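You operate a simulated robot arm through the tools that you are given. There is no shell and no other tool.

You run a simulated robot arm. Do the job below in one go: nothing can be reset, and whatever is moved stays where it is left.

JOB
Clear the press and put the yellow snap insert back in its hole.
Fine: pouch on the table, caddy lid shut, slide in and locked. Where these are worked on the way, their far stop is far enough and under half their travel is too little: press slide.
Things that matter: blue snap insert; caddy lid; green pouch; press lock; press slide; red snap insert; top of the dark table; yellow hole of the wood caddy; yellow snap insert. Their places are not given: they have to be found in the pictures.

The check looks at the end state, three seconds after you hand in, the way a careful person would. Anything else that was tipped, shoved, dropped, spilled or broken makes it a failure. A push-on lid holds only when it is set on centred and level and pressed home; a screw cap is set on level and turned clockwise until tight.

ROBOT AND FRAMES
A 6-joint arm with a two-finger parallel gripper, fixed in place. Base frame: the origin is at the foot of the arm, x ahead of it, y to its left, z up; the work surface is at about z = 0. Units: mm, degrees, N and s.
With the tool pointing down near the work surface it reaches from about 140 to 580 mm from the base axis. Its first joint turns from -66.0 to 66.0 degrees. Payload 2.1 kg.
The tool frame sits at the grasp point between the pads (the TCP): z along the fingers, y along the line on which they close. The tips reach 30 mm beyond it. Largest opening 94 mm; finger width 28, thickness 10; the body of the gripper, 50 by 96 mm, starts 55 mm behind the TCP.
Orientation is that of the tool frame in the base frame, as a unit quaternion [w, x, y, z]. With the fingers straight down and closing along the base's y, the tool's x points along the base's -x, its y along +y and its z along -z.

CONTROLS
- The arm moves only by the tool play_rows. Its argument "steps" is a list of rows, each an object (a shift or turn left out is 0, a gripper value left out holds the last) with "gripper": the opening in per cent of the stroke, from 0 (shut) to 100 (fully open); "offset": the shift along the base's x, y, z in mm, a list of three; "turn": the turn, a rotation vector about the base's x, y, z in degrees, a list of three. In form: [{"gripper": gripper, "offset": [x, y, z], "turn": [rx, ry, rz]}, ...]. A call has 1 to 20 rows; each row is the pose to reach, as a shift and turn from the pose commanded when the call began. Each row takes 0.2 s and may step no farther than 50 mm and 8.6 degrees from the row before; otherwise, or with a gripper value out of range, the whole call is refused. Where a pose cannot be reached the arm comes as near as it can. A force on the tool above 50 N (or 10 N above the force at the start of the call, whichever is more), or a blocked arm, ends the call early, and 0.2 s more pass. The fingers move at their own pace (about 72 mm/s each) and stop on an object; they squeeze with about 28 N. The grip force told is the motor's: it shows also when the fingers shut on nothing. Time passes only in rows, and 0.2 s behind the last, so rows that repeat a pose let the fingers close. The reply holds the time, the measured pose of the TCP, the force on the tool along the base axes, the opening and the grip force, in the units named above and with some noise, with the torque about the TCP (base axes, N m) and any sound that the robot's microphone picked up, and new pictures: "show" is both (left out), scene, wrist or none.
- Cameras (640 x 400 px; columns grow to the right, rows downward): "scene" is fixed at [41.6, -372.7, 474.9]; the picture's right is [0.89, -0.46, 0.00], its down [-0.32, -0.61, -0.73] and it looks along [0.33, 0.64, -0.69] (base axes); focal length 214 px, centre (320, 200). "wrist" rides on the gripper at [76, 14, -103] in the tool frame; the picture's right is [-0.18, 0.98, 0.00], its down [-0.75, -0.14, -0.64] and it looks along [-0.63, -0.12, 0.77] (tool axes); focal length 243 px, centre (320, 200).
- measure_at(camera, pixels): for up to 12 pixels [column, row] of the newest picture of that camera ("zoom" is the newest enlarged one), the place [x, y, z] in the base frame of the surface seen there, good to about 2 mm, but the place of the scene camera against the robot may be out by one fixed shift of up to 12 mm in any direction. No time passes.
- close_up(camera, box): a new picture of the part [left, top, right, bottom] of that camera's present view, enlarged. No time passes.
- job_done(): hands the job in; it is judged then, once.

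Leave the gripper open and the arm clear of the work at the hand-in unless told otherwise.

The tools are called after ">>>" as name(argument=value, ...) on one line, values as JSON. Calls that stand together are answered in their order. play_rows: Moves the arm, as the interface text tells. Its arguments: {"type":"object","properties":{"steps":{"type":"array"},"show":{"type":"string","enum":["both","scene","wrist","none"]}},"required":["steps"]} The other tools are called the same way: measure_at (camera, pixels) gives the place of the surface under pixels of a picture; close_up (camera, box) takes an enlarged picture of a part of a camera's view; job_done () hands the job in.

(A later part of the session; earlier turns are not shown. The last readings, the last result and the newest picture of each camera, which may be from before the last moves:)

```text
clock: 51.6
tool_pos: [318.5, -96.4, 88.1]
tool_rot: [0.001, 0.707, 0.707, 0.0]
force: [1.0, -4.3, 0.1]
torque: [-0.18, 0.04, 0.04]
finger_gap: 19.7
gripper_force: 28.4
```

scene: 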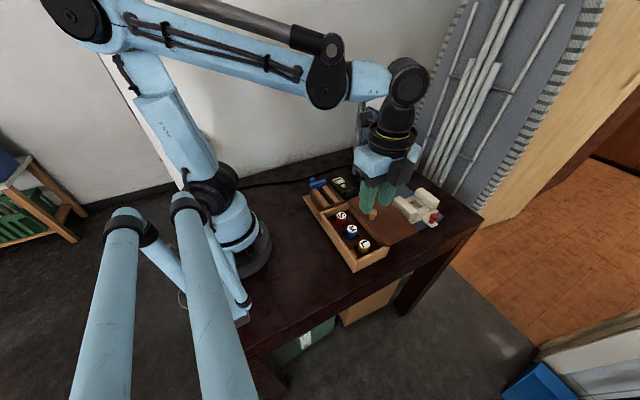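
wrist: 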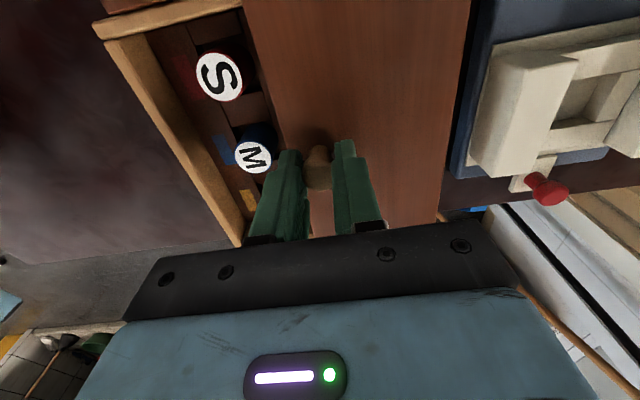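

The lid follows. A small −4 N in y means less drift is needed, so I'll continue straight in −x.

>>> play_rows(steps=[{"offset": [-5, 0, 0]}, {"offset": [-10, 0, 0]}, {"offset": [-15, 0, 0]}, {"offset": [-20, 0, 0]}, {"offset": [-25, 0, 0]}, {"offset": [-30, 0, 0]}, {"offset": [-30, 0, 0]}], show="wrist")

```text
clock: 53.2
tool_pos: [287.8, -97.0, 88.4]
tool_rot: [0.0, 0.707, 0.707, 0.0]
force: [-0.4, -1.6, 0.4]
torque: [-0.34, -0.12, 0.02]
finger_gap: 19.5
gripper_force: 28.4
```

wrist: 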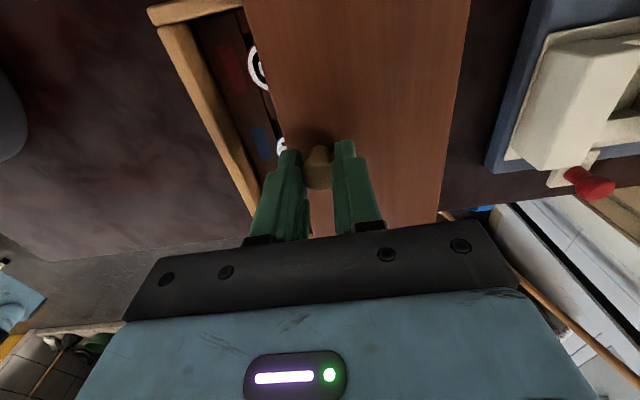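

It slides smoothly, 40 mm so far. I'll keep going.

>>> play_rows(steps=[{"offset": [-5, 0.1, 0]}, {"offset": [-10, 0.2, 0]}, {"offset": [-15, 0.3, 0]}, {"offset": [-20, 0.4, 0]}, {"offset": [-25, 0.5, 0]}, {"offset": [-30, 0.6, 0]}, {"offset": [-30, 0.6, 0]}], show="wrist")

```text
clock: 54.8
tool_pos: [258.3, -97.8, 87.5]
tool_rot: [0.0, 0.708, 0.707, 0.0]
force: [0.0, -6.0, 0.2]
torque: [0.53, -0.09, -0.07]
finger_gap: 19.8
gripper_force: 28.0
```

wrist: 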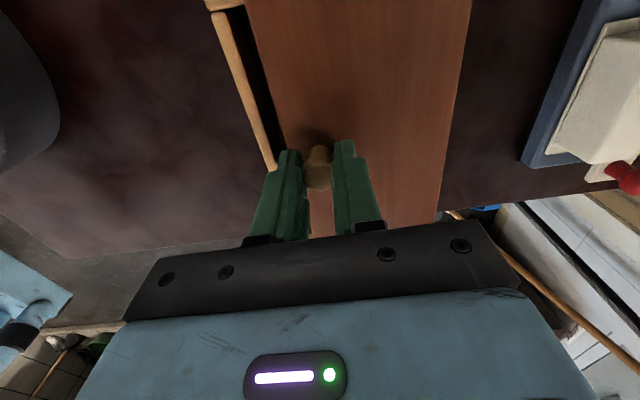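

It's nearly shut, so I'll use smaller steps to the stop.

>>> play_rows(steps=[{"offset": [-3, -0.3, 0]}, {"offset": [-6, -0.3, 0]}, {"offset": [-9, -0.3, 0]}, {"offset": [-12, -0.3, 0]}, {"offset": [-15, -0.3, 0]}, {"offset": [-15, -0.3, 0]}], show="both")

```text
clock: 56.2
tool_pos: [243.6, -96.8, 88.2]
tool_rot: [0.0, 0.707, 0.707, 0.001]
force: [-0.5, 4.6, -0.4]
torque: [-0.14, -0.05, 0.02]
finger_gap: 19.7
gripper_force: 28.4
```

scene: 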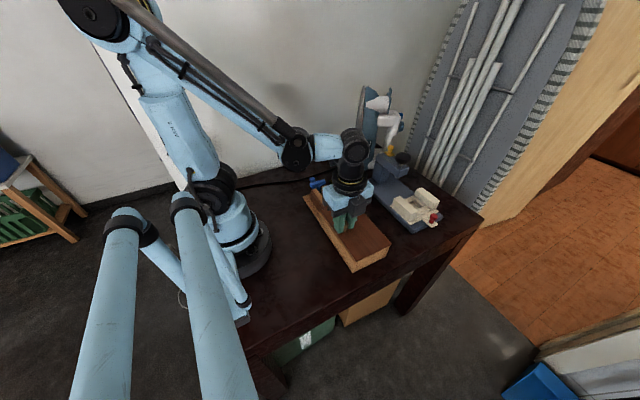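
wrist: 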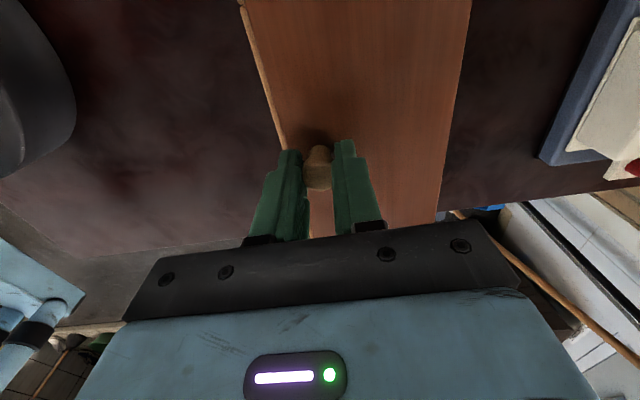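

Only a thin strip of rim is left. I'll go on in 2 mm steps to the stop.

>>> play_rows(steps=[{"offset": [-2, 0.2, 0]}, {"offset": [-4, 0.2, 0]}, {"offset": [-6, 0.2, 0]}, {"offset": [-6, 0.2, 0]}], show="wrist")

```text
clock: 57.2
tool_pos: [237.6, -96.9, 87.8]
tool_rot: [0.001, 0.707, 0.707, 0.001]
force: [11.5, 1.1, 14.5]
torque: [0.09, -0.17, 0.01]
finger_gap: 19.8
gripper_force: 28.4
```

wrist: 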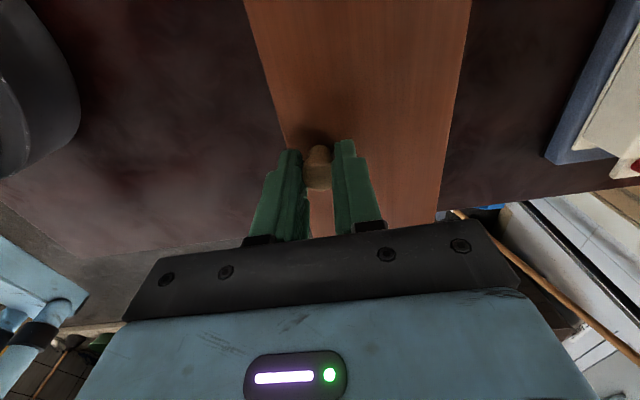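

The stop is reached, with +11 N in x and +14 N in z, and the lid covers the rim. I'll nudge 1 mm more to be sure, then ease back, release and rise.

>>> play_rows(steps=[{"offset": [-1, 0, 0]}, {"offset": [-1, 0, 0]}], show="none")

```text
clock: 57.8
tool_pos: [238.1, -97.0, 88.2]
tool_rot: [0.002, 0.707, 0.707, 0.002]
force: [19.3, 2.3, 18.5]
torque: [0.13, -0.53, 0.02]
finger_gap: 19.6
gripper_force: 28.4
```

It's firmly at the stop. I'll relax, open and rise.

>>> play_rows(steps=[{"offset": [1.5, 0, 0]}, {"gripper": 50, "offset": [1.5, 0, 0]}, {"offset": [1.5, 0, 0]}, {"offset": [1.5, 0, 0]}, {"offset": [1.5, 0, 15]}, {"offset": [1.5, 0, 50]}, {"offset": [1.5, 0, 90]}, {"offset": [1.5, 0, 120]}, {"offset": [1.5, 0, 120]}])

>>> close_up(camera="scene", box=[290, 130, 450, 280])

>>> close_up(camera="wrist", box=[200, 0, 480, 180])

```text
clock: 59.8
tool_pos: [237.9, -96.9, 208.9]
tool_rot: [0.0, 0.707, 0.707, -0.001]
force: [0.0, -0.2, -0.5]
torque: [-0.03, -0.04, 0.0]
finger_gap: 46.8
gripper_force: 0.0
```

scene: 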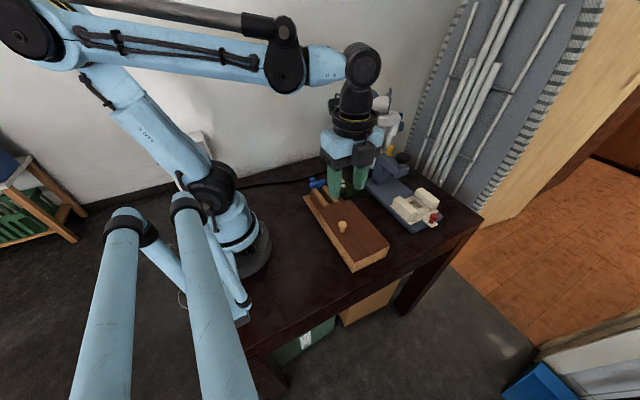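
wrist: 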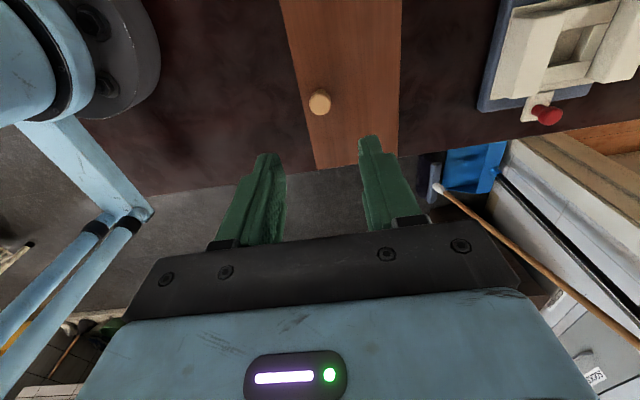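

```text
2.67 times, centred on (370, 205) of scene
```

zoom: 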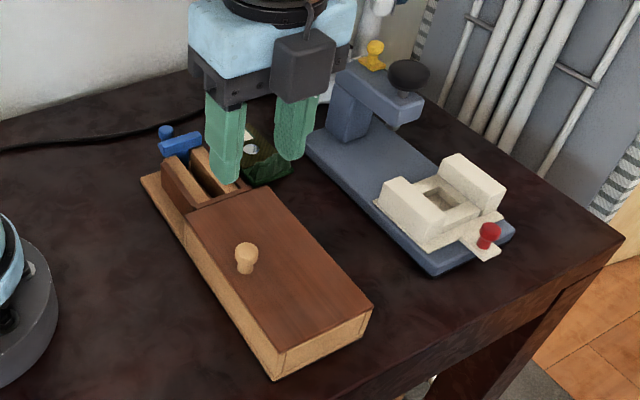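

```text
2.22 times, centred on (340, 90) of wrist
```

zoom: 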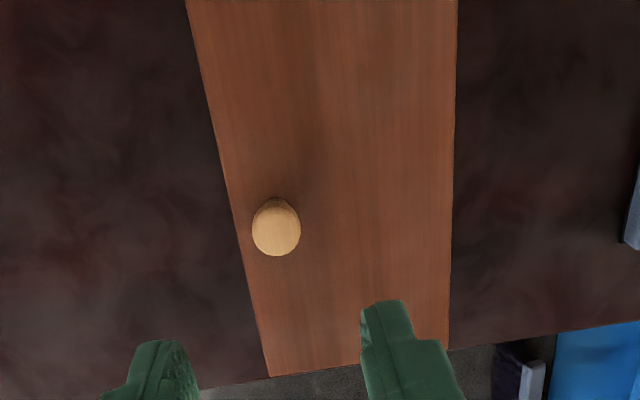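

The lid is fully shut. To push the slide in, I'll turn the tool back to +90° yaw so the camera stays on the −y side, clear of the press's black knob. I move away first and turn on the way.

>>> play_rows(steps=[{"offset": [40, -20, 10]}, {"offset": [80, -40, 20]}, {"offset": [120, -60, 30]}, {"offset": [125, -61, 31], "turn": [0, 0, 8.5]}, {"offset": [130, -62, 32], "turn": [0, 0, 17]}, {"offset": [135, -63, 33], "turn": [0, 0, 25.5]}, {"offset": [140, -64, 34], "turn": [0, 0, 34]}, {"offset": [145, -65, 35], "turn": [0, 0, 42.5]}, {"offset": [150, -66, 36], "turn": [0, 0, 51]}, {"offset": [155, -67, 37], "turn": [0, 0, 59.5]}, {"offset": [160, -68, 38], "turn": [0, 0, 68]}, {"offset": [165, -69, 39], "turn": [0, 0, 76.5]}, {"offset": [170, -70, 40], "turn": [0, 0, 85]}, {"offset": [175, -71, 41], "turn": [0, 0, 93.5]}, {"offset": [180, -72, 42], "turn": [0, 0, 102]}, {"offset": [185, -73, 43], "turn": [0, 0, 110.5]}, {"offset": [190, -74, 43], "turn": [0, 0, 119]}, {"offset": [195, -75, 43], "turn": [0, 0, 127.5]}, {"offset": [200, -77, 43], "turn": [0, 0, 136]}, {"offset": [205, -78, 43], "turn": [0, 0, 144.5]}], show="none")

>>> play_rows(steps=[{"offset": [8, 0, 0], "turn": [0, 0, 7.1]}, {"offset": [16, 0, 0], "turn": [0, 0, 14.2]}, {"offset": [24, 0, 0], "turn": [0, 0, 21.3]}, {"offset": [32, 0, 0], "turn": [0, 0, 28.4]}, {"offset": [41, 0, 0], "turn": [0, 0, 35.5]}, {"offset": [41, 0, 0], "turn": [0, 0, 35.5]}])

>>> close_up(camera="wrist", box=[240, 40, 420, 200])

```text
clock: 64.0
tool_pos: [441.6, -174.7, 250.9]
tool_rot: [-0.001, -0.46, 0.888, 0.0]
force: [-0.4, -0.8, -1.2]
torque: [0.03, -0.01, 0.01]
finger_gap: 46.9
gripper_force: 0.0
```

```text
clock: 65.4
tool_pos: [484.2, -176.0, 250.1]
tool_rot: [0.0, 0.707, -0.707, 0.0]
force: [0.8, -0.1, 0.5]
torque: [0.0, 0.02, 0.0]
finger_gap: 47.0
gripper_force: 0.0
```

scene: 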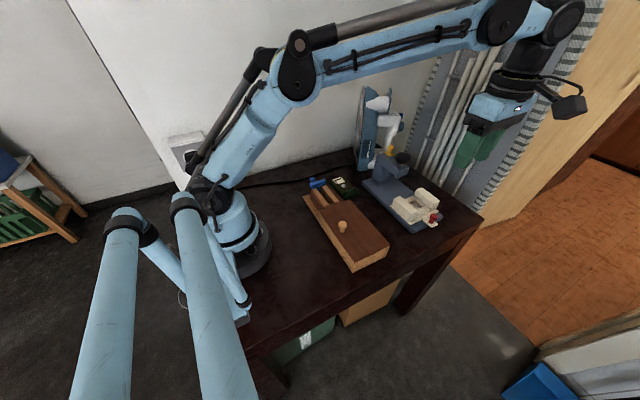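
wrist: 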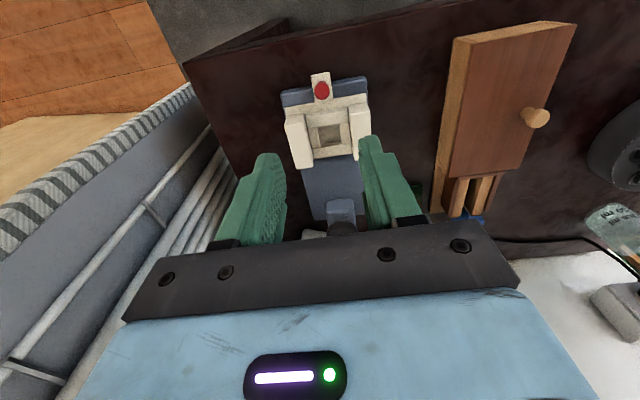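

```text
2.50 times, centred on (330, 120) of wrist
```

zoom: 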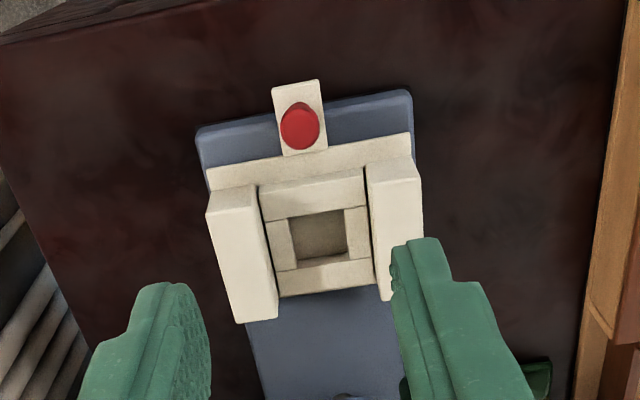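

>>> measure_at(camera="zoom", pixels=[[301, 127], [288, 127], [316, 125], [300, 112], [303, 142], [295, 92], [318, 88], [300, 105], [310, 150], [318, 235]])

```text
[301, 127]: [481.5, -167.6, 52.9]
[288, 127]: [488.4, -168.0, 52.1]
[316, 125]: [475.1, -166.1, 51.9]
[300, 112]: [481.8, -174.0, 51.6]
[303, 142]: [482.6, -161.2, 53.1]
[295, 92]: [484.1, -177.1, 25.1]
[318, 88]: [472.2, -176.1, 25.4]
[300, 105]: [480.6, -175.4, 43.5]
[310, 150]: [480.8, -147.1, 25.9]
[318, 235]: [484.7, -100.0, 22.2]
```

The red knob is now at (482,−167.6), which gives 92 mm of travel with an x drift of about +2.3 on the way in. I'll go down onto the knob and grip it.

>>> play_rows(steps=[{"gripper": 45, "offset": [-1.1, 7, 0]}, {"offset": [-1.1, 7, -45]}, {"offset": [-1.1, 7, -90]}, {"offset": [-1.1, 7, -130]}, {"offset": [-1.1, 7, -160]}, {"offset": [-1.1, 7, -180]}, {"offset": [-1.1, 7, -189]}, {"offset": [-1.1, 7, -189]}, {"gripper": 0, "offset": [-1.1, 7, -189]}, {"offset": [-1.1, 7, -189]}, {"offset": [-1.1, 7, -189]}, {"offset": [-1.1, 7, -189]}])

```text
clock: 68.0
tool_pos: [482.4, -168.2, 61.7]
tool_rot: [-0.001, 0.707, -0.707, 0.0]
force: [6.0, 0.2, -0.6]
torque: [-0.36, -0.18, -0.11]
finger_gap: 18.8
gripper_force: 28.3
```

scene: 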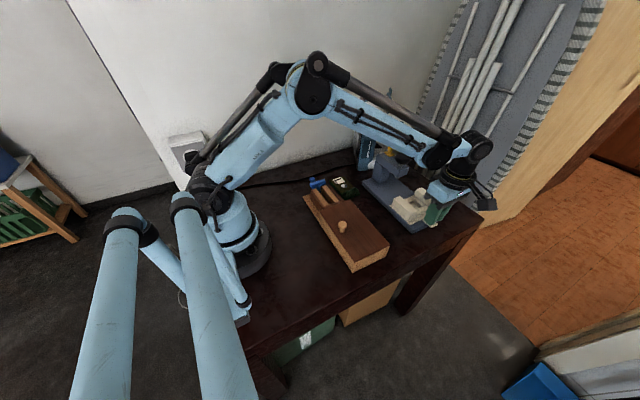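
wrist: 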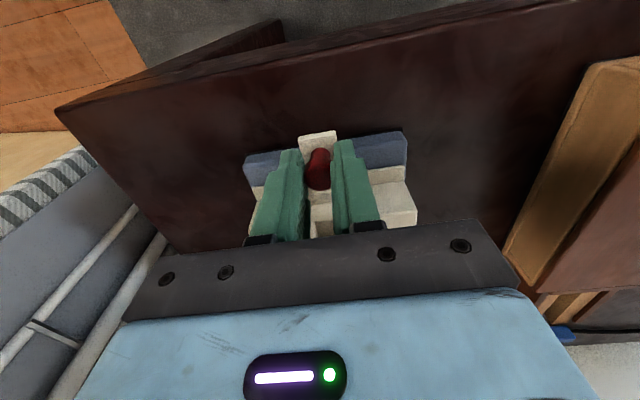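

The knob is gripped. I'll push the slide in along +y.

>>> play_rows(steps=[{"offset": [0.4, 5, 0]}, {"offset": [0.5, 10, 0]}, {"offset": [0.6, 16, 0]}, {"offset": [0.7, 22, 0]}, {"offset": [0.9, 28, 0]}, {"offset": [1.0, 34, 0]}, {"offset": [1.2, 40, 0]}, {"offset": [1.2, 40, 0]}], show="wrist")

```text
clock: 69.8
tool_pos: [484.0, -127.6, 62.0]
tool_rot: [0.0, 0.707, -0.707, 0.0]
force: [-3.5, -0.4, -0.3]
torque: [0.11, 0.05, -0.02]
finger_gap: 18.7
gripper_force: 27.8
```

wrist: 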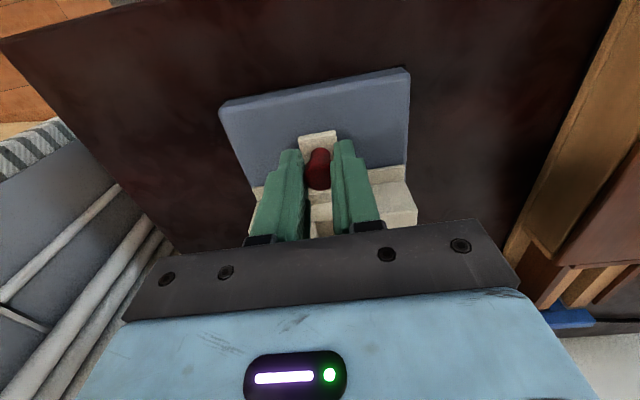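

It's moving freely at 40 mm in. I'll continue toward the inner end.

>>> play_rows(steps=[{"offset": [0.0, 6, 0]}, {"offset": [0.1, 12, 0]}, {"offset": [0.2, 18, 0]}, {"offset": [0.3, 24, 0]}, {"offset": [0.4, 30, 0]}, {"offset": [0.5, 36, 0]}, {"offset": [0.6, 42, 0]}, {"offset": [0.6, 42, 0]}], show="wrist")

```text
clock: 71.6
tool_pos: [483.3, -85.9, 62.1]
tool_rot: [0.001, 0.707, -0.707, 0.0]
force: [-8.8, 0.6, 5.4]
torque: [-0.16, 0.11, -0.02]
finger_gap: 18.6
gripper_force: 27.7
```

wrist: 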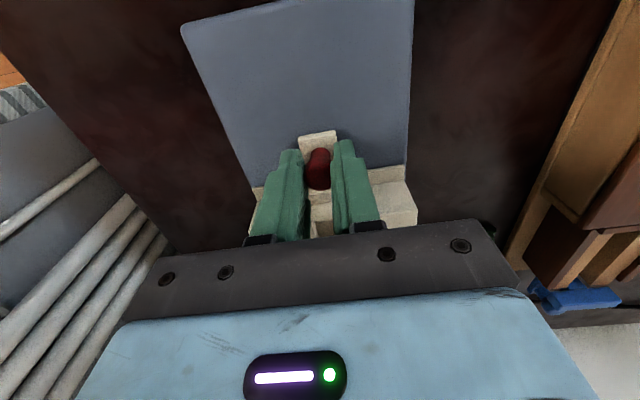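

About 10 mm remain. I'll use small steps to the inner stop.

>>> play_rows(steps=[{"offset": [-0.4, 3, 0]}, {"offset": [-0.4, 6, 0]}, {"offset": [-0.3, 8, 0]}, {"offset": [-0.3, 10, 0]}, {"offset": [-0.3, 10, 0]}], show="wrist")

```text
clock: 72.8
tool_pos: [484.5, -78.4, 62.3]
tool_rot: [0.0, -0.705, 0.709, -0.001]
force: [2.6, -27.4, 9.8]
torque: [2.21, -0.03, -0.16]
finger_gap: 18.6
gripper_force: 28.2
```

wrist: 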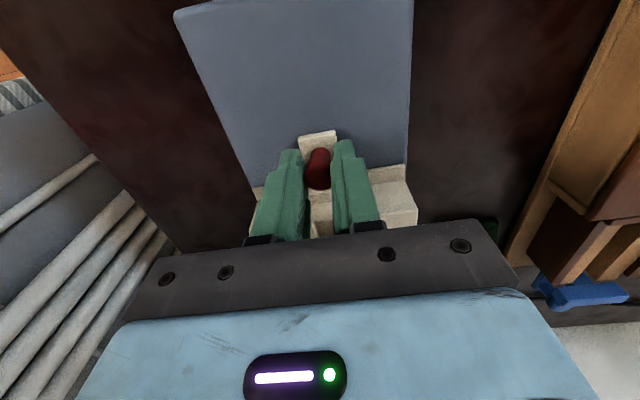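

The −27 N in y comes with +2.2 N·m about x, so the contact is about 80 mm above the fingertips. The gripper body is touching the press head, not the slide stop. I'll ease back, release and rise, then finish the push from in front of the knob with closed fingers.

>>> play_rows(steps=[{"offset": [0, -2, 0]}, {"gripper": 45, "offset": [0, -2.7, 0]}, {"offset": [0, -2.7, 0]}, {"offset": [0, -2.7, 0]}, {"offset": [0, -6, 0]}, {"offset": [0, -8, 20]}, {"offset": [0, -15, 60]}, {"offset": [0, -25, 100]}, {"offset": [0, -40, 140]}, {"offset": [0, -60, 180]}, {"offset": [0, -60, 180]}])

>>> close_up(camera="wrist", box=[220, 60, 400, 220])

>>> close_up(camera="scene", box=[350, 130, 460, 240])

```text
clock: 75.2
tool_pos: [483.7, -135.5, 242.6]
tool_rot: [0.0, 0.707, -0.707, 0.0]
force: [-0.1, 0.7, 0.0]
torque: [-0.01, -0.05, 0.0]
finger_gap: 42.2
gripper_force: 0.1
```

scene: 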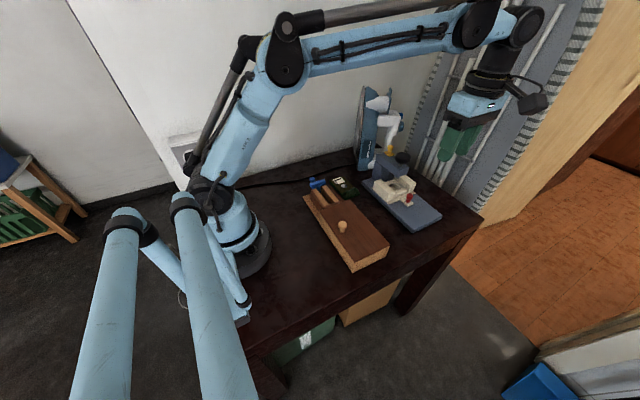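
wrist: 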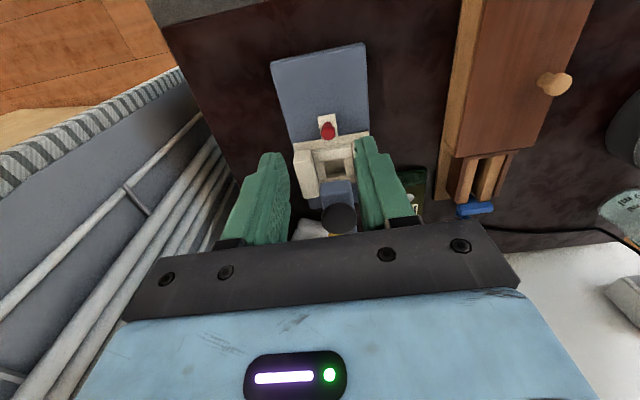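

```text
2.50 times, centred on (310, 140) of wrist
```

zoom: 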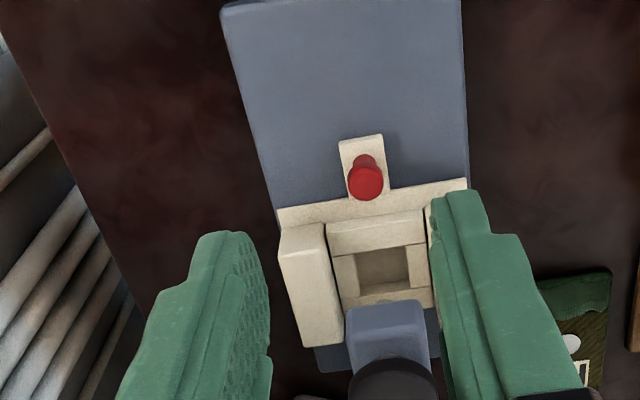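

```text
3.64 times, centred on (405, 185) of scene
```

zoom: 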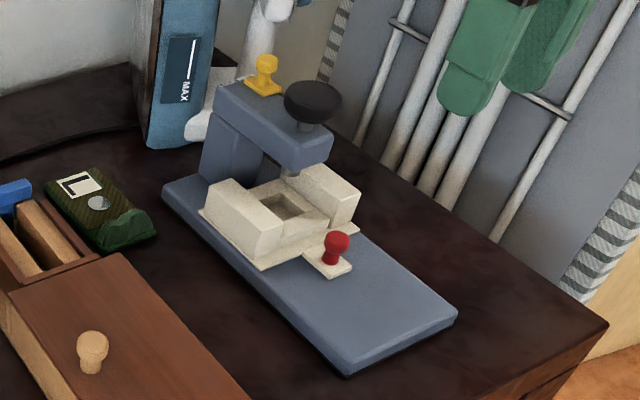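

>>> measure_at(camera="wrist", pixels=[[328, 133], [328, 127], [328, 137], [322, 133], [334, 133], [330, 190], [340, 205], [326, 165], [331, 218], [320, 147]])

>>> measure_at(camera="scene", pixels=[[409, 195], [407, 204], [395, 180], [400, 157], [401, 168], [378, 200]])

```text
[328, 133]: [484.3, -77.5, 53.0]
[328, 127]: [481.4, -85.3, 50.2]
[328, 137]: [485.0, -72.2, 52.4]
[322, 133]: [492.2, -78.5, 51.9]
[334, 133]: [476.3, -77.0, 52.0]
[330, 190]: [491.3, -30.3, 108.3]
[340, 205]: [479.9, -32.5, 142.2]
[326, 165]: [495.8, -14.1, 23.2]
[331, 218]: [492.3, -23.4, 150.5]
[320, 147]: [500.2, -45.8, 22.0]
```

```text
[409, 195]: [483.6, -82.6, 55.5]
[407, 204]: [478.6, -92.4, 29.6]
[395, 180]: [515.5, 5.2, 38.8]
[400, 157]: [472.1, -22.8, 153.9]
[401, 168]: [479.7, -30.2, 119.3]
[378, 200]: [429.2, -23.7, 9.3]
```

The knob is at y≈−78, where it started at about −75.5, so a few mm remain. The black press knob's front face is at y≈−32. I'll shut the fingers, go down in front (−y) of the red knob and push +y from there.

>>> play_rows(steps=[{"gripper": 0, "offset": [0.5, 15, 0]}, {"offset": [0.5, 19, -40]}, {"offset": [0.5, 19, -80]}, {"offset": [0.5, 19, -120]}, {"offset": [0.5, 19, -155]}, {"offset": [0.5, 19, -178]}, {"offset": [0.5, 19, -178]}], show="wrist")

```text
clock: 76.8
tool_pos: [483.8, -117.6, 63.2]
tool_rot: [0.0, 0.707, -0.707, 0.0]
force: [1.0, 0.4, -0.4]
torque: [0.01, -0.04, -0.02]
finger_gap: 0.1
gripper_force: 27.8
```

wrist: 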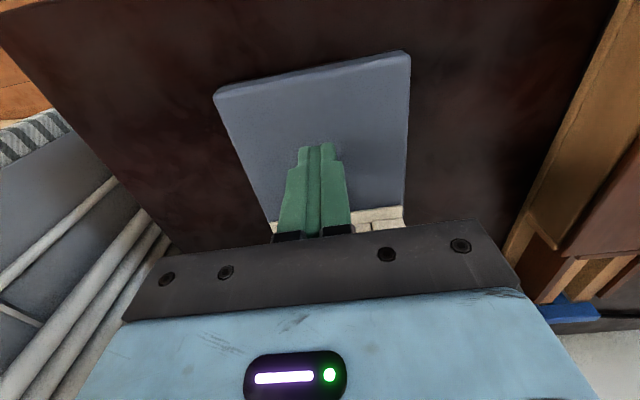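

The fingers are in front of the knob. I'll push +y in small steps.

>>> play_rows(steps=[{"offset": [0, 4, 0]}, {"offset": [0, 8, 0]}, {"offset": [0, 11, 0]}, {"offset": [0, 14, 0]}, {"offset": [0, 16, 0]}, {"offset": [0, 16, 0]}], show="none")

```text
clock: 78.2
tool_pos: [485.9, -101.5, 63.9]
tool_rot: [0.0, -0.707, 0.707, 0.0]
force: [-0.4, -0.5, -0.6]
torque: [0.01, -0.02, 0.03]
finger_gap: 0.1
gripper_force: 27.7
```

>>> play_rows(steps=[{"offset": [0, 1.5, 0]}, {"offset": [0, 3, 0]}, {"offset": [0, 4.5, 0]}, {"offset": [0, 6, 0]}, {"offset": [0, 6, 0]}], show="wrist")

```text
clock: 79.4
tool_pos: [484.2, -97.0, 63.6]
tool_rot: [-0.003, -0.707, 0.707, -0.001]
force: [-0.4, -21.8, -0.6]
torque: [-0.29, 0.02, -0.02]
finger_gap: 0.0
gripper_force: 27.6
```

wrist: 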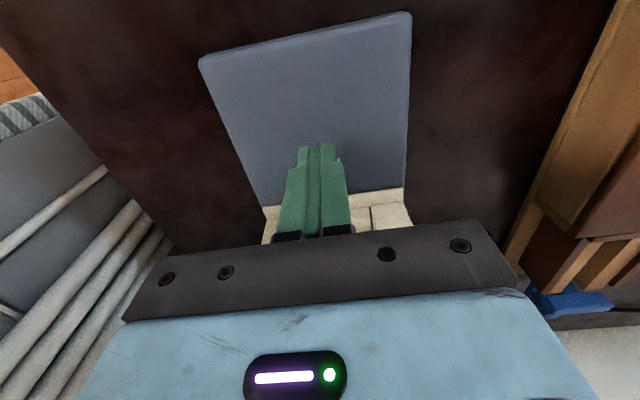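

Now −22 N with torque of the other sign, so this is the slide pressing through the knob: the inner stop. I'll check with 1 mm more.

>>> play_rows(steps=[{"offset": [0, 1, 0]}, {"offset": [0, 1, 0]}], show="none")

```text
clock: 80.0
tool_pos: [484.8, -94.6, 63.0]
tool_rot: [-0.002, -0.706, 0.708, -0.001]
force: [-1.2, -20.0, -0.8]
torque: [-0.26, 0.16, 0.01]
finger_gap: 0.1
gripper_force: 27.9
```

The force stayed near 20 N while I moved 1 mm further. I need to make sure I'm not shoving the whole press, so I'll compare it with the earlier pictures.

>>> close_up(camera="scene", box=[360, 140, 440, 230])

>>> close_up(camera="wrist", box=[180, 0, 440, 240])

>>> measure_at(camera="wrist", pixels=[[203, 60], [215, 62], [405, 25], [330, 35], [300, 45], [240, 50]])

```text
4.44 times, centred on (400, 185) of scene
```

zoom: 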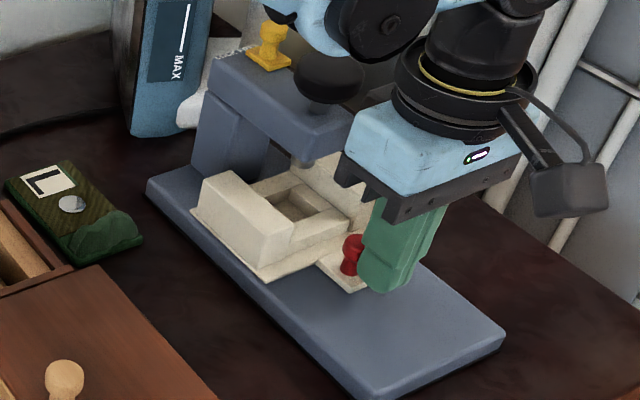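

```text
1.67 times, centred on (310, 120) of wrist
```

zoom: 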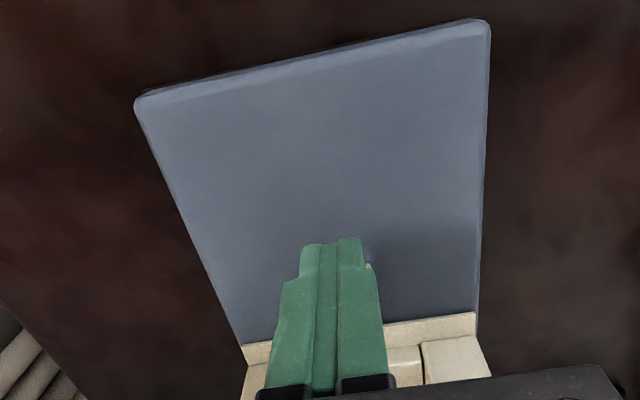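

```text
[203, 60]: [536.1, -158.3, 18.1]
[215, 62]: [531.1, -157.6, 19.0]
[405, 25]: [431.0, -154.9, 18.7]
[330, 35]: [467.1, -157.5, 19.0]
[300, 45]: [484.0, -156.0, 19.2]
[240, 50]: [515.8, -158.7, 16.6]
```

The press plate and lock are where they were at the start, so only the slide moved, and it's in. I'll back off, rise and go over to look at the lock.

>>> play_rows(steps=[{"offset": [0, -8, 0]}, {"offset": [0, -14, 15]}, {"offset": [0, -14, 60]}, {"offset": [0, -14, 105]}, {"offset": [0, -14, 150]}, {"offset": [0, -14, 190]}, {"gripper": 45, "offset": [2, 20, 195]}, {"offset": [4, 60, 195]}, {"offset": [6, 100, 195]}, {"offset": [6, 110, 195]}, {"offset": [6, 110, 195]}])

>>> close_up(camera="wrist", box=[240, 20, 420, 180])

>>> close_up(camera="scene", box=[360, 140, 440, 230])

```text
clock: 82.4
tool_pos: [489.1, 16.8, 258.5]
tool_rot: [0.0, 0.708, -0.707, 0.0]
force: [-0.3, 0.3, -1.0]
torque: [0.0, -0.04, 0.0]
finger_gap: 42.5
gripper_force: 0.1
```

scene: 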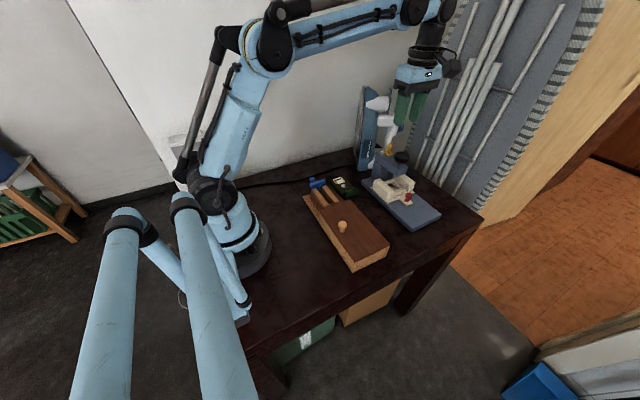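
wrist: 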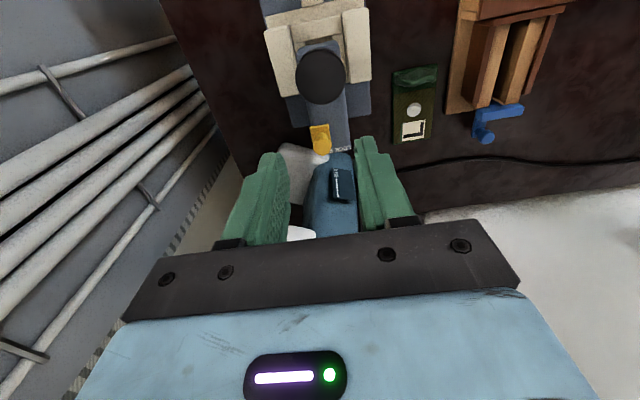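

```text
2.50 times, centred on (330, 100) of wrist
```

zoom: 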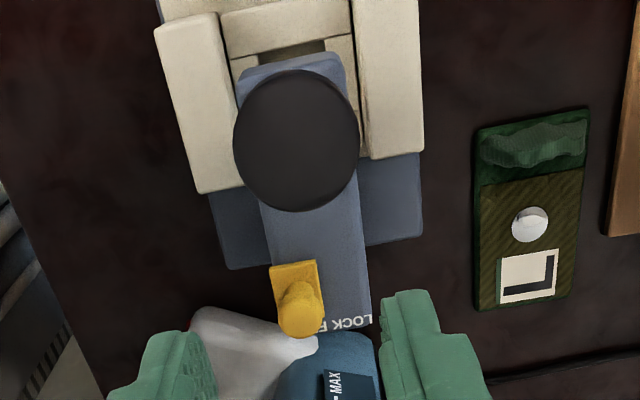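

```text
4.44 times, centred on (400, 185) of scene
```

zoom: 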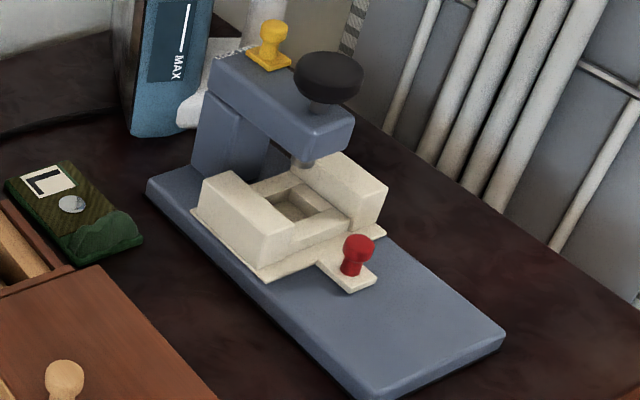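

The press looks in place and the slide is under the head as at the start. Next I'll measure the yellow lock at about (321,138) and the LOCK/FREE text.

>>> close_up(camera="wrist", box=[295, 95, 365, 165])

>>> measure_at(camera="wrist", pixels=[[321, 141], [315, 141], [327, 141], [321, 134], [321, 148], [313, 127], [326, 125], [329, 140], [345, 149], [335, 151], [348, 120], [307, 120]])

```text
5.71 times, centred on (330, 130) of wrist
```

zoom: 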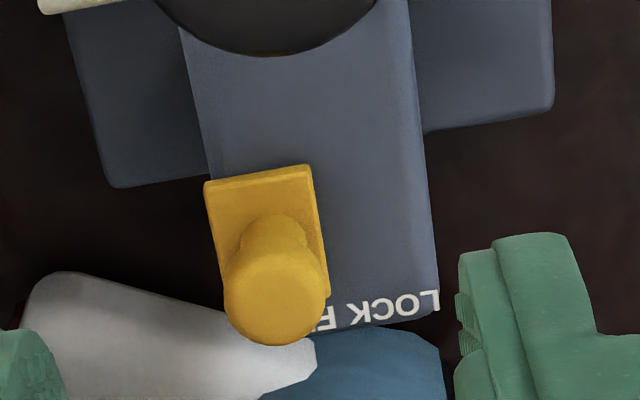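

```text
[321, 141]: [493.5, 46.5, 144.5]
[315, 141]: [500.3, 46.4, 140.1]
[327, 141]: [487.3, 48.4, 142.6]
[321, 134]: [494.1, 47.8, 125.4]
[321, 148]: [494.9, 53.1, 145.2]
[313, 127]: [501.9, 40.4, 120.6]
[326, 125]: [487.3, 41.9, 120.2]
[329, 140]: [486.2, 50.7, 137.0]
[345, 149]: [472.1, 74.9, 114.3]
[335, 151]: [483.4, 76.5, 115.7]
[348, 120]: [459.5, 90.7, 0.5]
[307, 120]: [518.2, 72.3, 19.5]
```

The lock knob is centred at about (494,50.5) with its top at z≈145, and the lock plate is at z≈120. I'll go down over it with the fingers on its ±x sides, tips at z≈125.

>>> play_rows(steps=[{"offset": [4, 34.2, 0]}, {"offset": [4, 34.2, -35]}, {"offset": [4, 34.2, -65]}, {"offset": [4, 34.2, -85]}, {"offset": [4, 34.2, -97]}, {"offset": [4, 34.2, -103]}, {"offset": [4, 34.2, -103]}])

>>> close_up(camera="wrist", box=[220, 60, 420, 240])

>>> close_up(camera="scene", box=[350, 90, 440, 200])

```text
clock: 84.0
tool_pos: [494.8, 50.5, 155.0]
tool_rot: [0.0, -0.707, 0.707, 0.001]
force: [-0.2, -0.6, -0.2]
torque: [-0.02, 0.0, 0.03]
finger_gap: 41.9
gripper_force: 0.2
```

scene: 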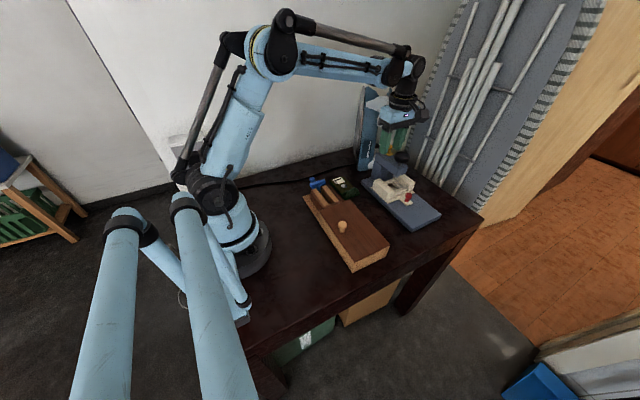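
wrist: 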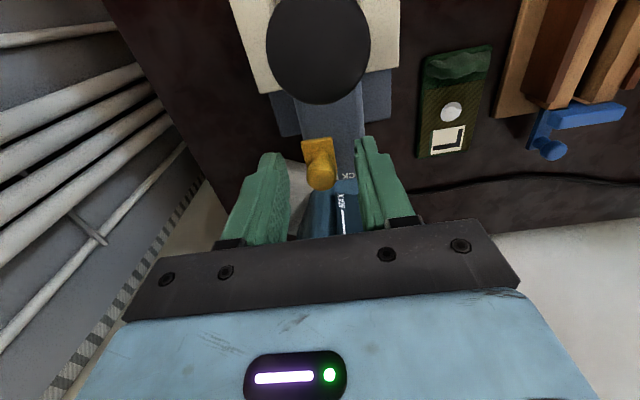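

```text
2.22 times, centred on (320, 150) of wrist
```

zoom: 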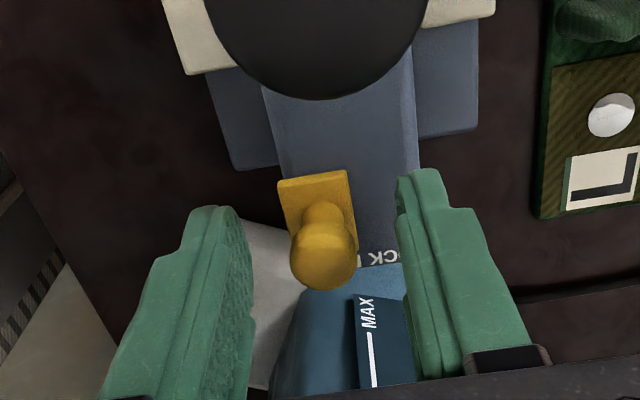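

```text
3.64 times, centred on (395, 145) of scene
```

zoom: 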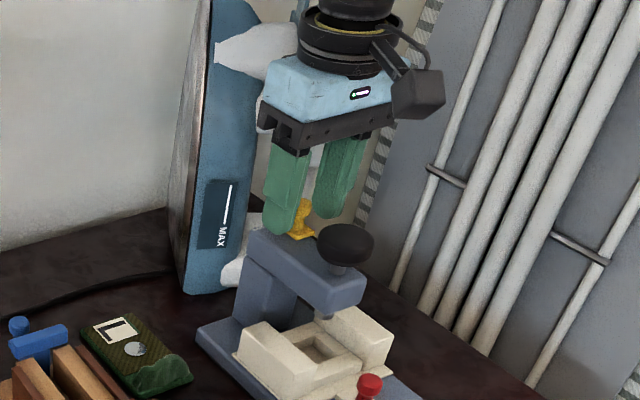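

The lock knob is well between the fingers. I'll close on it.

>>> play_rows(steps=[{"gripper": 0}, {}, {}, {}], show="wrist")

```text
clock: 85.0
tool_pos: [494.8, 50.7, 155.5]
tool_rot: [-0.001, -0.707, 0.707, -0.001]
force: [-5.0, -0.3, 0.7]
torque: [0.03, 0.09, 0.01]
finger_gap: 17.2
gripper_force: 28.4
```

wrist: 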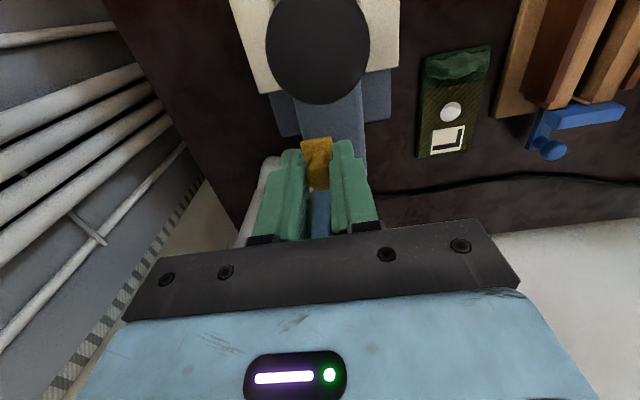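

Gripped at 17.2 mm. I'll slide the lock toward −x (LOCK) in small steps.

>>> play_rows(steps=[{"offset": [-2, 0, 0]}, {"offset": [-4, 0, 0]}, {"offset": [-6, 0, 0]}, {"offset": [-8, 0, 0]}, {"offset": [-8, 0, 0]}], show="wrist")

```text
clock: 86.2
tool_pos: [486.1, 51.3, 156.4]
tool_rot: [0.001, 0.708, -0.707, 0.001]
force: [1.8, 2.4, 11.8]
torque: [-0.05, -0.01, 0.03]
finger_gap: 17.4
gripper_force: 28.3
```

wrist: 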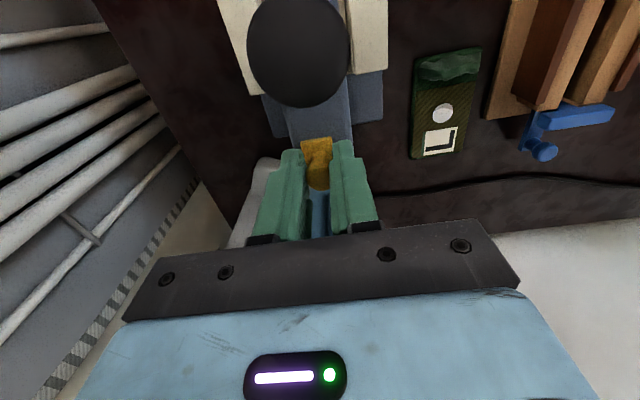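

The lock moves with the gripper while the press stays put. I'll continue to its stop.

>>> play_rows(steps=[{"offset": [-2, 0, 0]}, {"offset": [-4, 0, 0]}, {"offset": [-6, 0, 0]}, {"offset": [-8, 0, 0]}, {"offset": [-8, 0, 0]}], show="wrist")

```text
clock: 87.4
tool_pos: [479.4, 52.1, 156.5]
tool_rot: [0.0, -0.707, 0.707, 0.0]
force: [0.6, 6.5, 16.9]
torque: [0.37, -0.04, 0.01]
finger_gap: 17.1
gripper_force: 28.3
```

wrist: 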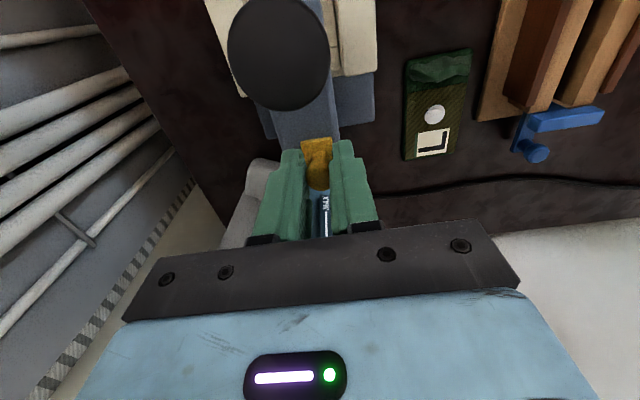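

There's slight +z and +y force building, so I'll ease the command by +0.8 mm in z and +0.3 mm in y and continue to the stop.

>>> play_rows(steps=[{"offset": [0, 0.3, 0.8]}, {"offset": [-1.5, 0.4, 0.8]}, {"offset": [-3, 0.4, 0.8]}, {"offset": [-3, 0.4, 0.8]}], show="wrist")

```text
clock: 88.4
tool_pos: [475.1, 51.3, 155.2]
tool_rot: [0.0, 0.707, -0.707, 0.0]
force: [0.1, 6.1, -0.4]
torque: [0.21, -0.06, 0.01]
finger_gap: 17.3
gripper_force: 27.6
```

wrist: 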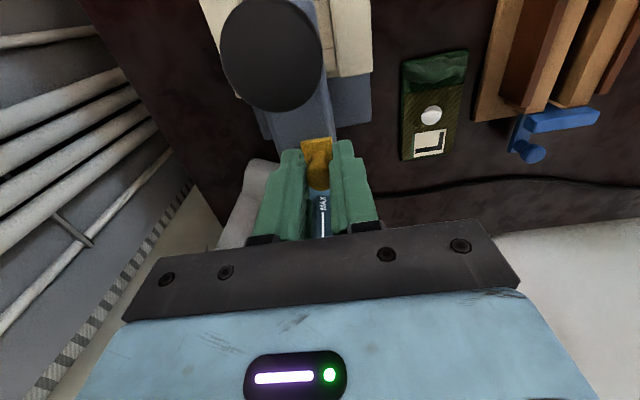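

The lock is at x≈475, mirrored to the LOCK side. I'll go 1 mm at a time until it stops.

>>> play_rows(steps=[{"offset": [-1, 0.2, 0]}, {"offset": [-2, 0.2, 0]}, {"offset": [-2, 0.2, 0]}], show="wrist")

```text
clock: 89.2
tool_pos: [473.2, 50.7, 155.8]
tool_rot: [0.001, -0.706, 0.708, -0.001]
force: [1.5, 1.4, 0.6]
torque: [0.3, -0.05, 0.06]
finger_gap: 17.4
gripper_force: 27.5
```

wrist: 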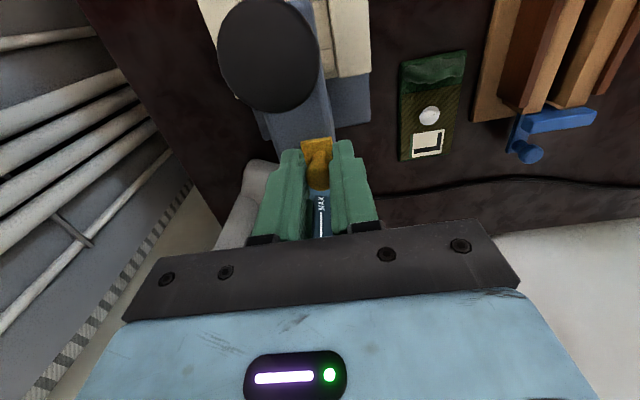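

>>> play_rows(steps=[{"offset": [-1, 0, 0]}, {"offset": [-2, 0, 0]}, {"offset": [-2, 0, 0]}], show="none")

```text
clock: 90.0
tool_pos: [471.7, 50.7, 157.6]
tool_rot: [0.001, 0.707, -0.707, 0.001]
force: [2.1, 2.2, -0.4]
torque: [-0.65, -0.02, 0.01]
finger_gap: 17.1
gripper_force: 27.7
```

No stop yet, so I'll keep going in 1 mm steps.

>>> play_rows(steps=[{"offset": [-1, 0, 0]}, {"offset": [-2, 0, 0]}, {"offset": [-2, 0, 0]}], show="wrist")

>>> close_up(camera="scene", box=[360, 130, 440, 230])

```text
clock: 90.8
tool_pos: [469.2, 50.7, 156.1]
tool_rot: [-0.001, 0.707, -0.707, 0.0]
force: [6.0, 0.7, -0.6]
torque: [-0.05, -0.07, -0.04]
finger_gap: 17.3
gripper_force: 27.6
```

wrist: 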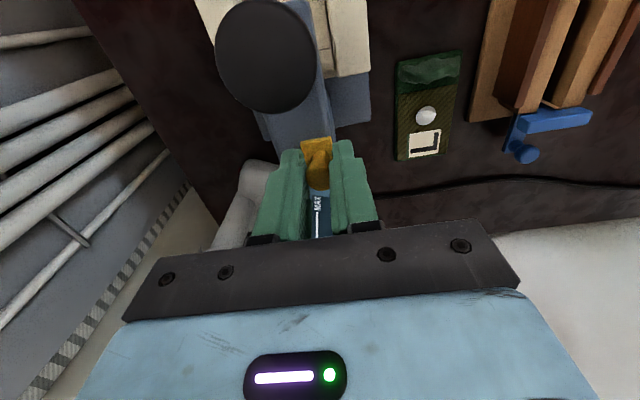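

```text
4.00 times, centred on (400, 180) of scene
```

zoom: 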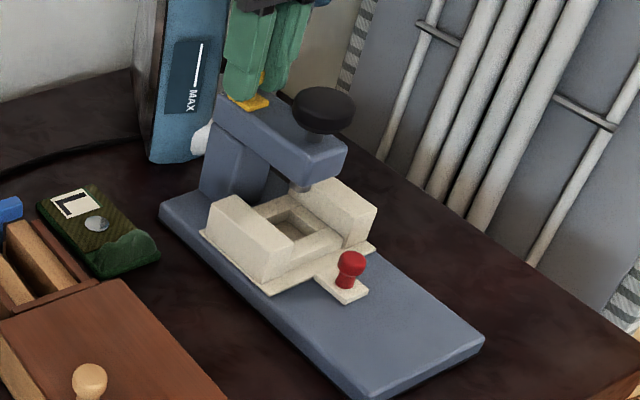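

>>> close_up(camera="wrist", box=[250, 90, 390, 210])

>>> measure_at(camera="wrist", pixels=[[304, 141], [330, 139], [317, 145], [333, 130], [290, 130], [300, 125], [265, 115], [345, 110]])

```text
3.33 times, centred on (320, 150) of wrist
```

zoom: 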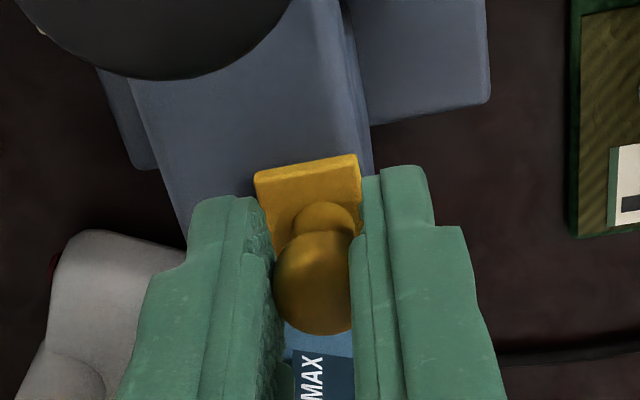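

```text
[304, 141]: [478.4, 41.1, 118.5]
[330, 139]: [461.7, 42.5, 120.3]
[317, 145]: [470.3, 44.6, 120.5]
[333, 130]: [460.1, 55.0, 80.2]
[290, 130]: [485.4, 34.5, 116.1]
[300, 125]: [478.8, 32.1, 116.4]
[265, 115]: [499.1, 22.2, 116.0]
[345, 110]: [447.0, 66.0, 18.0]
```

The lock plate now spans x 462–478, flush with the arm's −x edge and mirroring its FREE position. The force has begun to rise, so I'll give it one last gentle nudge to confirm the stop.

>>> play_rows(steps=[{"offset": [-0.7, 0, 0]}, {"offset": [-1.4, 0, 0]}, {"offset": [-1.4, 0, 0]}], show="none")

```text
clock: 91.6
tool_pos: [468.8, 50.3, 157.7]
tool_rot: [0.0, -0.707, 0.708, -0.001]
force: [14.0, 3.0, 12.2]
torque: [0.19, -0.32, -0.05]
finger_gap: 17.2
gripper_force: 27.3
```

The stop is confirmed at 14 N. I'll relax, open and rise clear.

>>> play_rows(steps=[{"offset": [1.2, 0, 0]}, {"gripper": 45, "offset": [1.2, 0, 0]}, {"offset": [1.2, 0, 0]}, {"offset": [1.2, 0, 0]}, {"offset": [1.2, 0, 15]}, {"offset": [1.2, 0, 50]}, {"offset": [1.2, 0, 90]}, {"offset": [1.2, -30, 110]}, {"offset": [1.2, -40, 110]}, {"offset": [1.2, -40, 110]}])

>>> close_up(camera="wrist", box=[240, 20, 420, 180])

>>> close_up(camera="scene", box=[360, 140, 440, 230])

```text
clock: 93.8
tool_pos: [469.0, 10.5, 266.4]
tool_rot: [-0.001, -0.707, 0.707, 0.001]
force: [-0.2, -0.2, -0.3]
torque: [-0.01, -0.02, 0.01]
finger_gap: 42.1
gripper_force: 0.0
```

scene: 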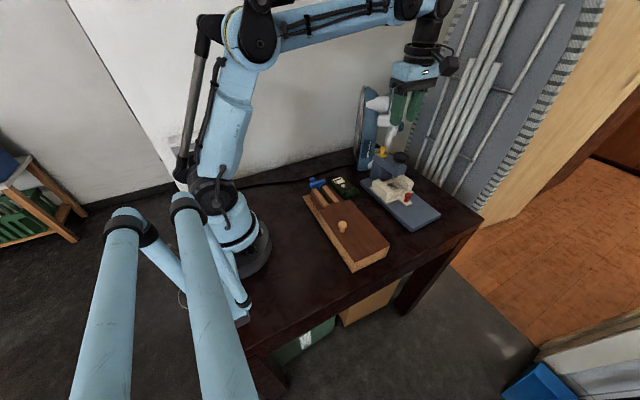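
wrist: 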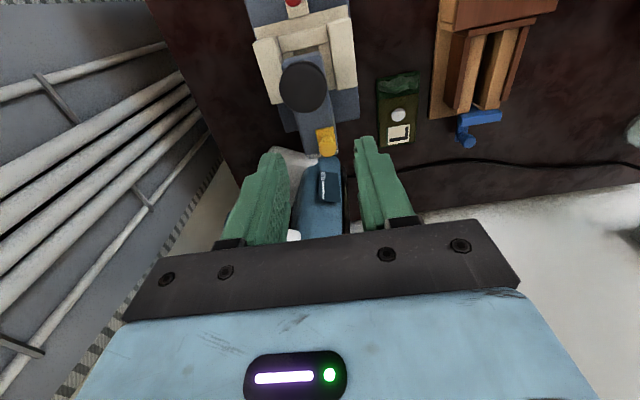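

```text
2.50 times, centred on (330, 100) of wrist
```

zoom: 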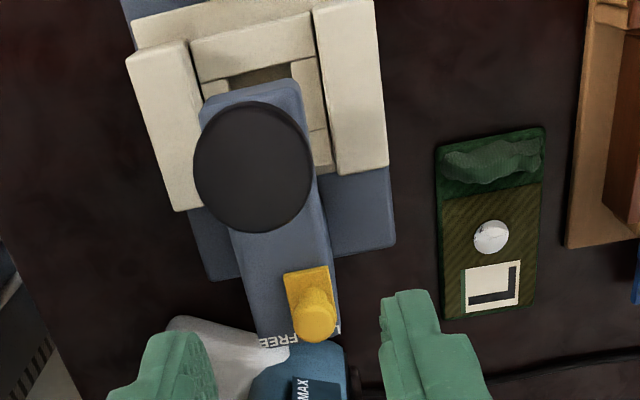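

```text
4.44 times, centred on (400, 185) of scene
```

zoom: 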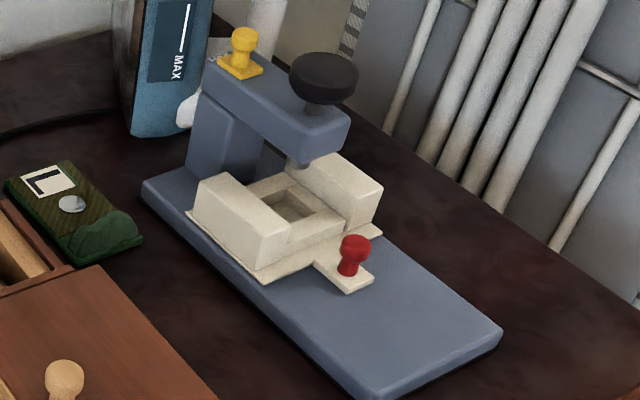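

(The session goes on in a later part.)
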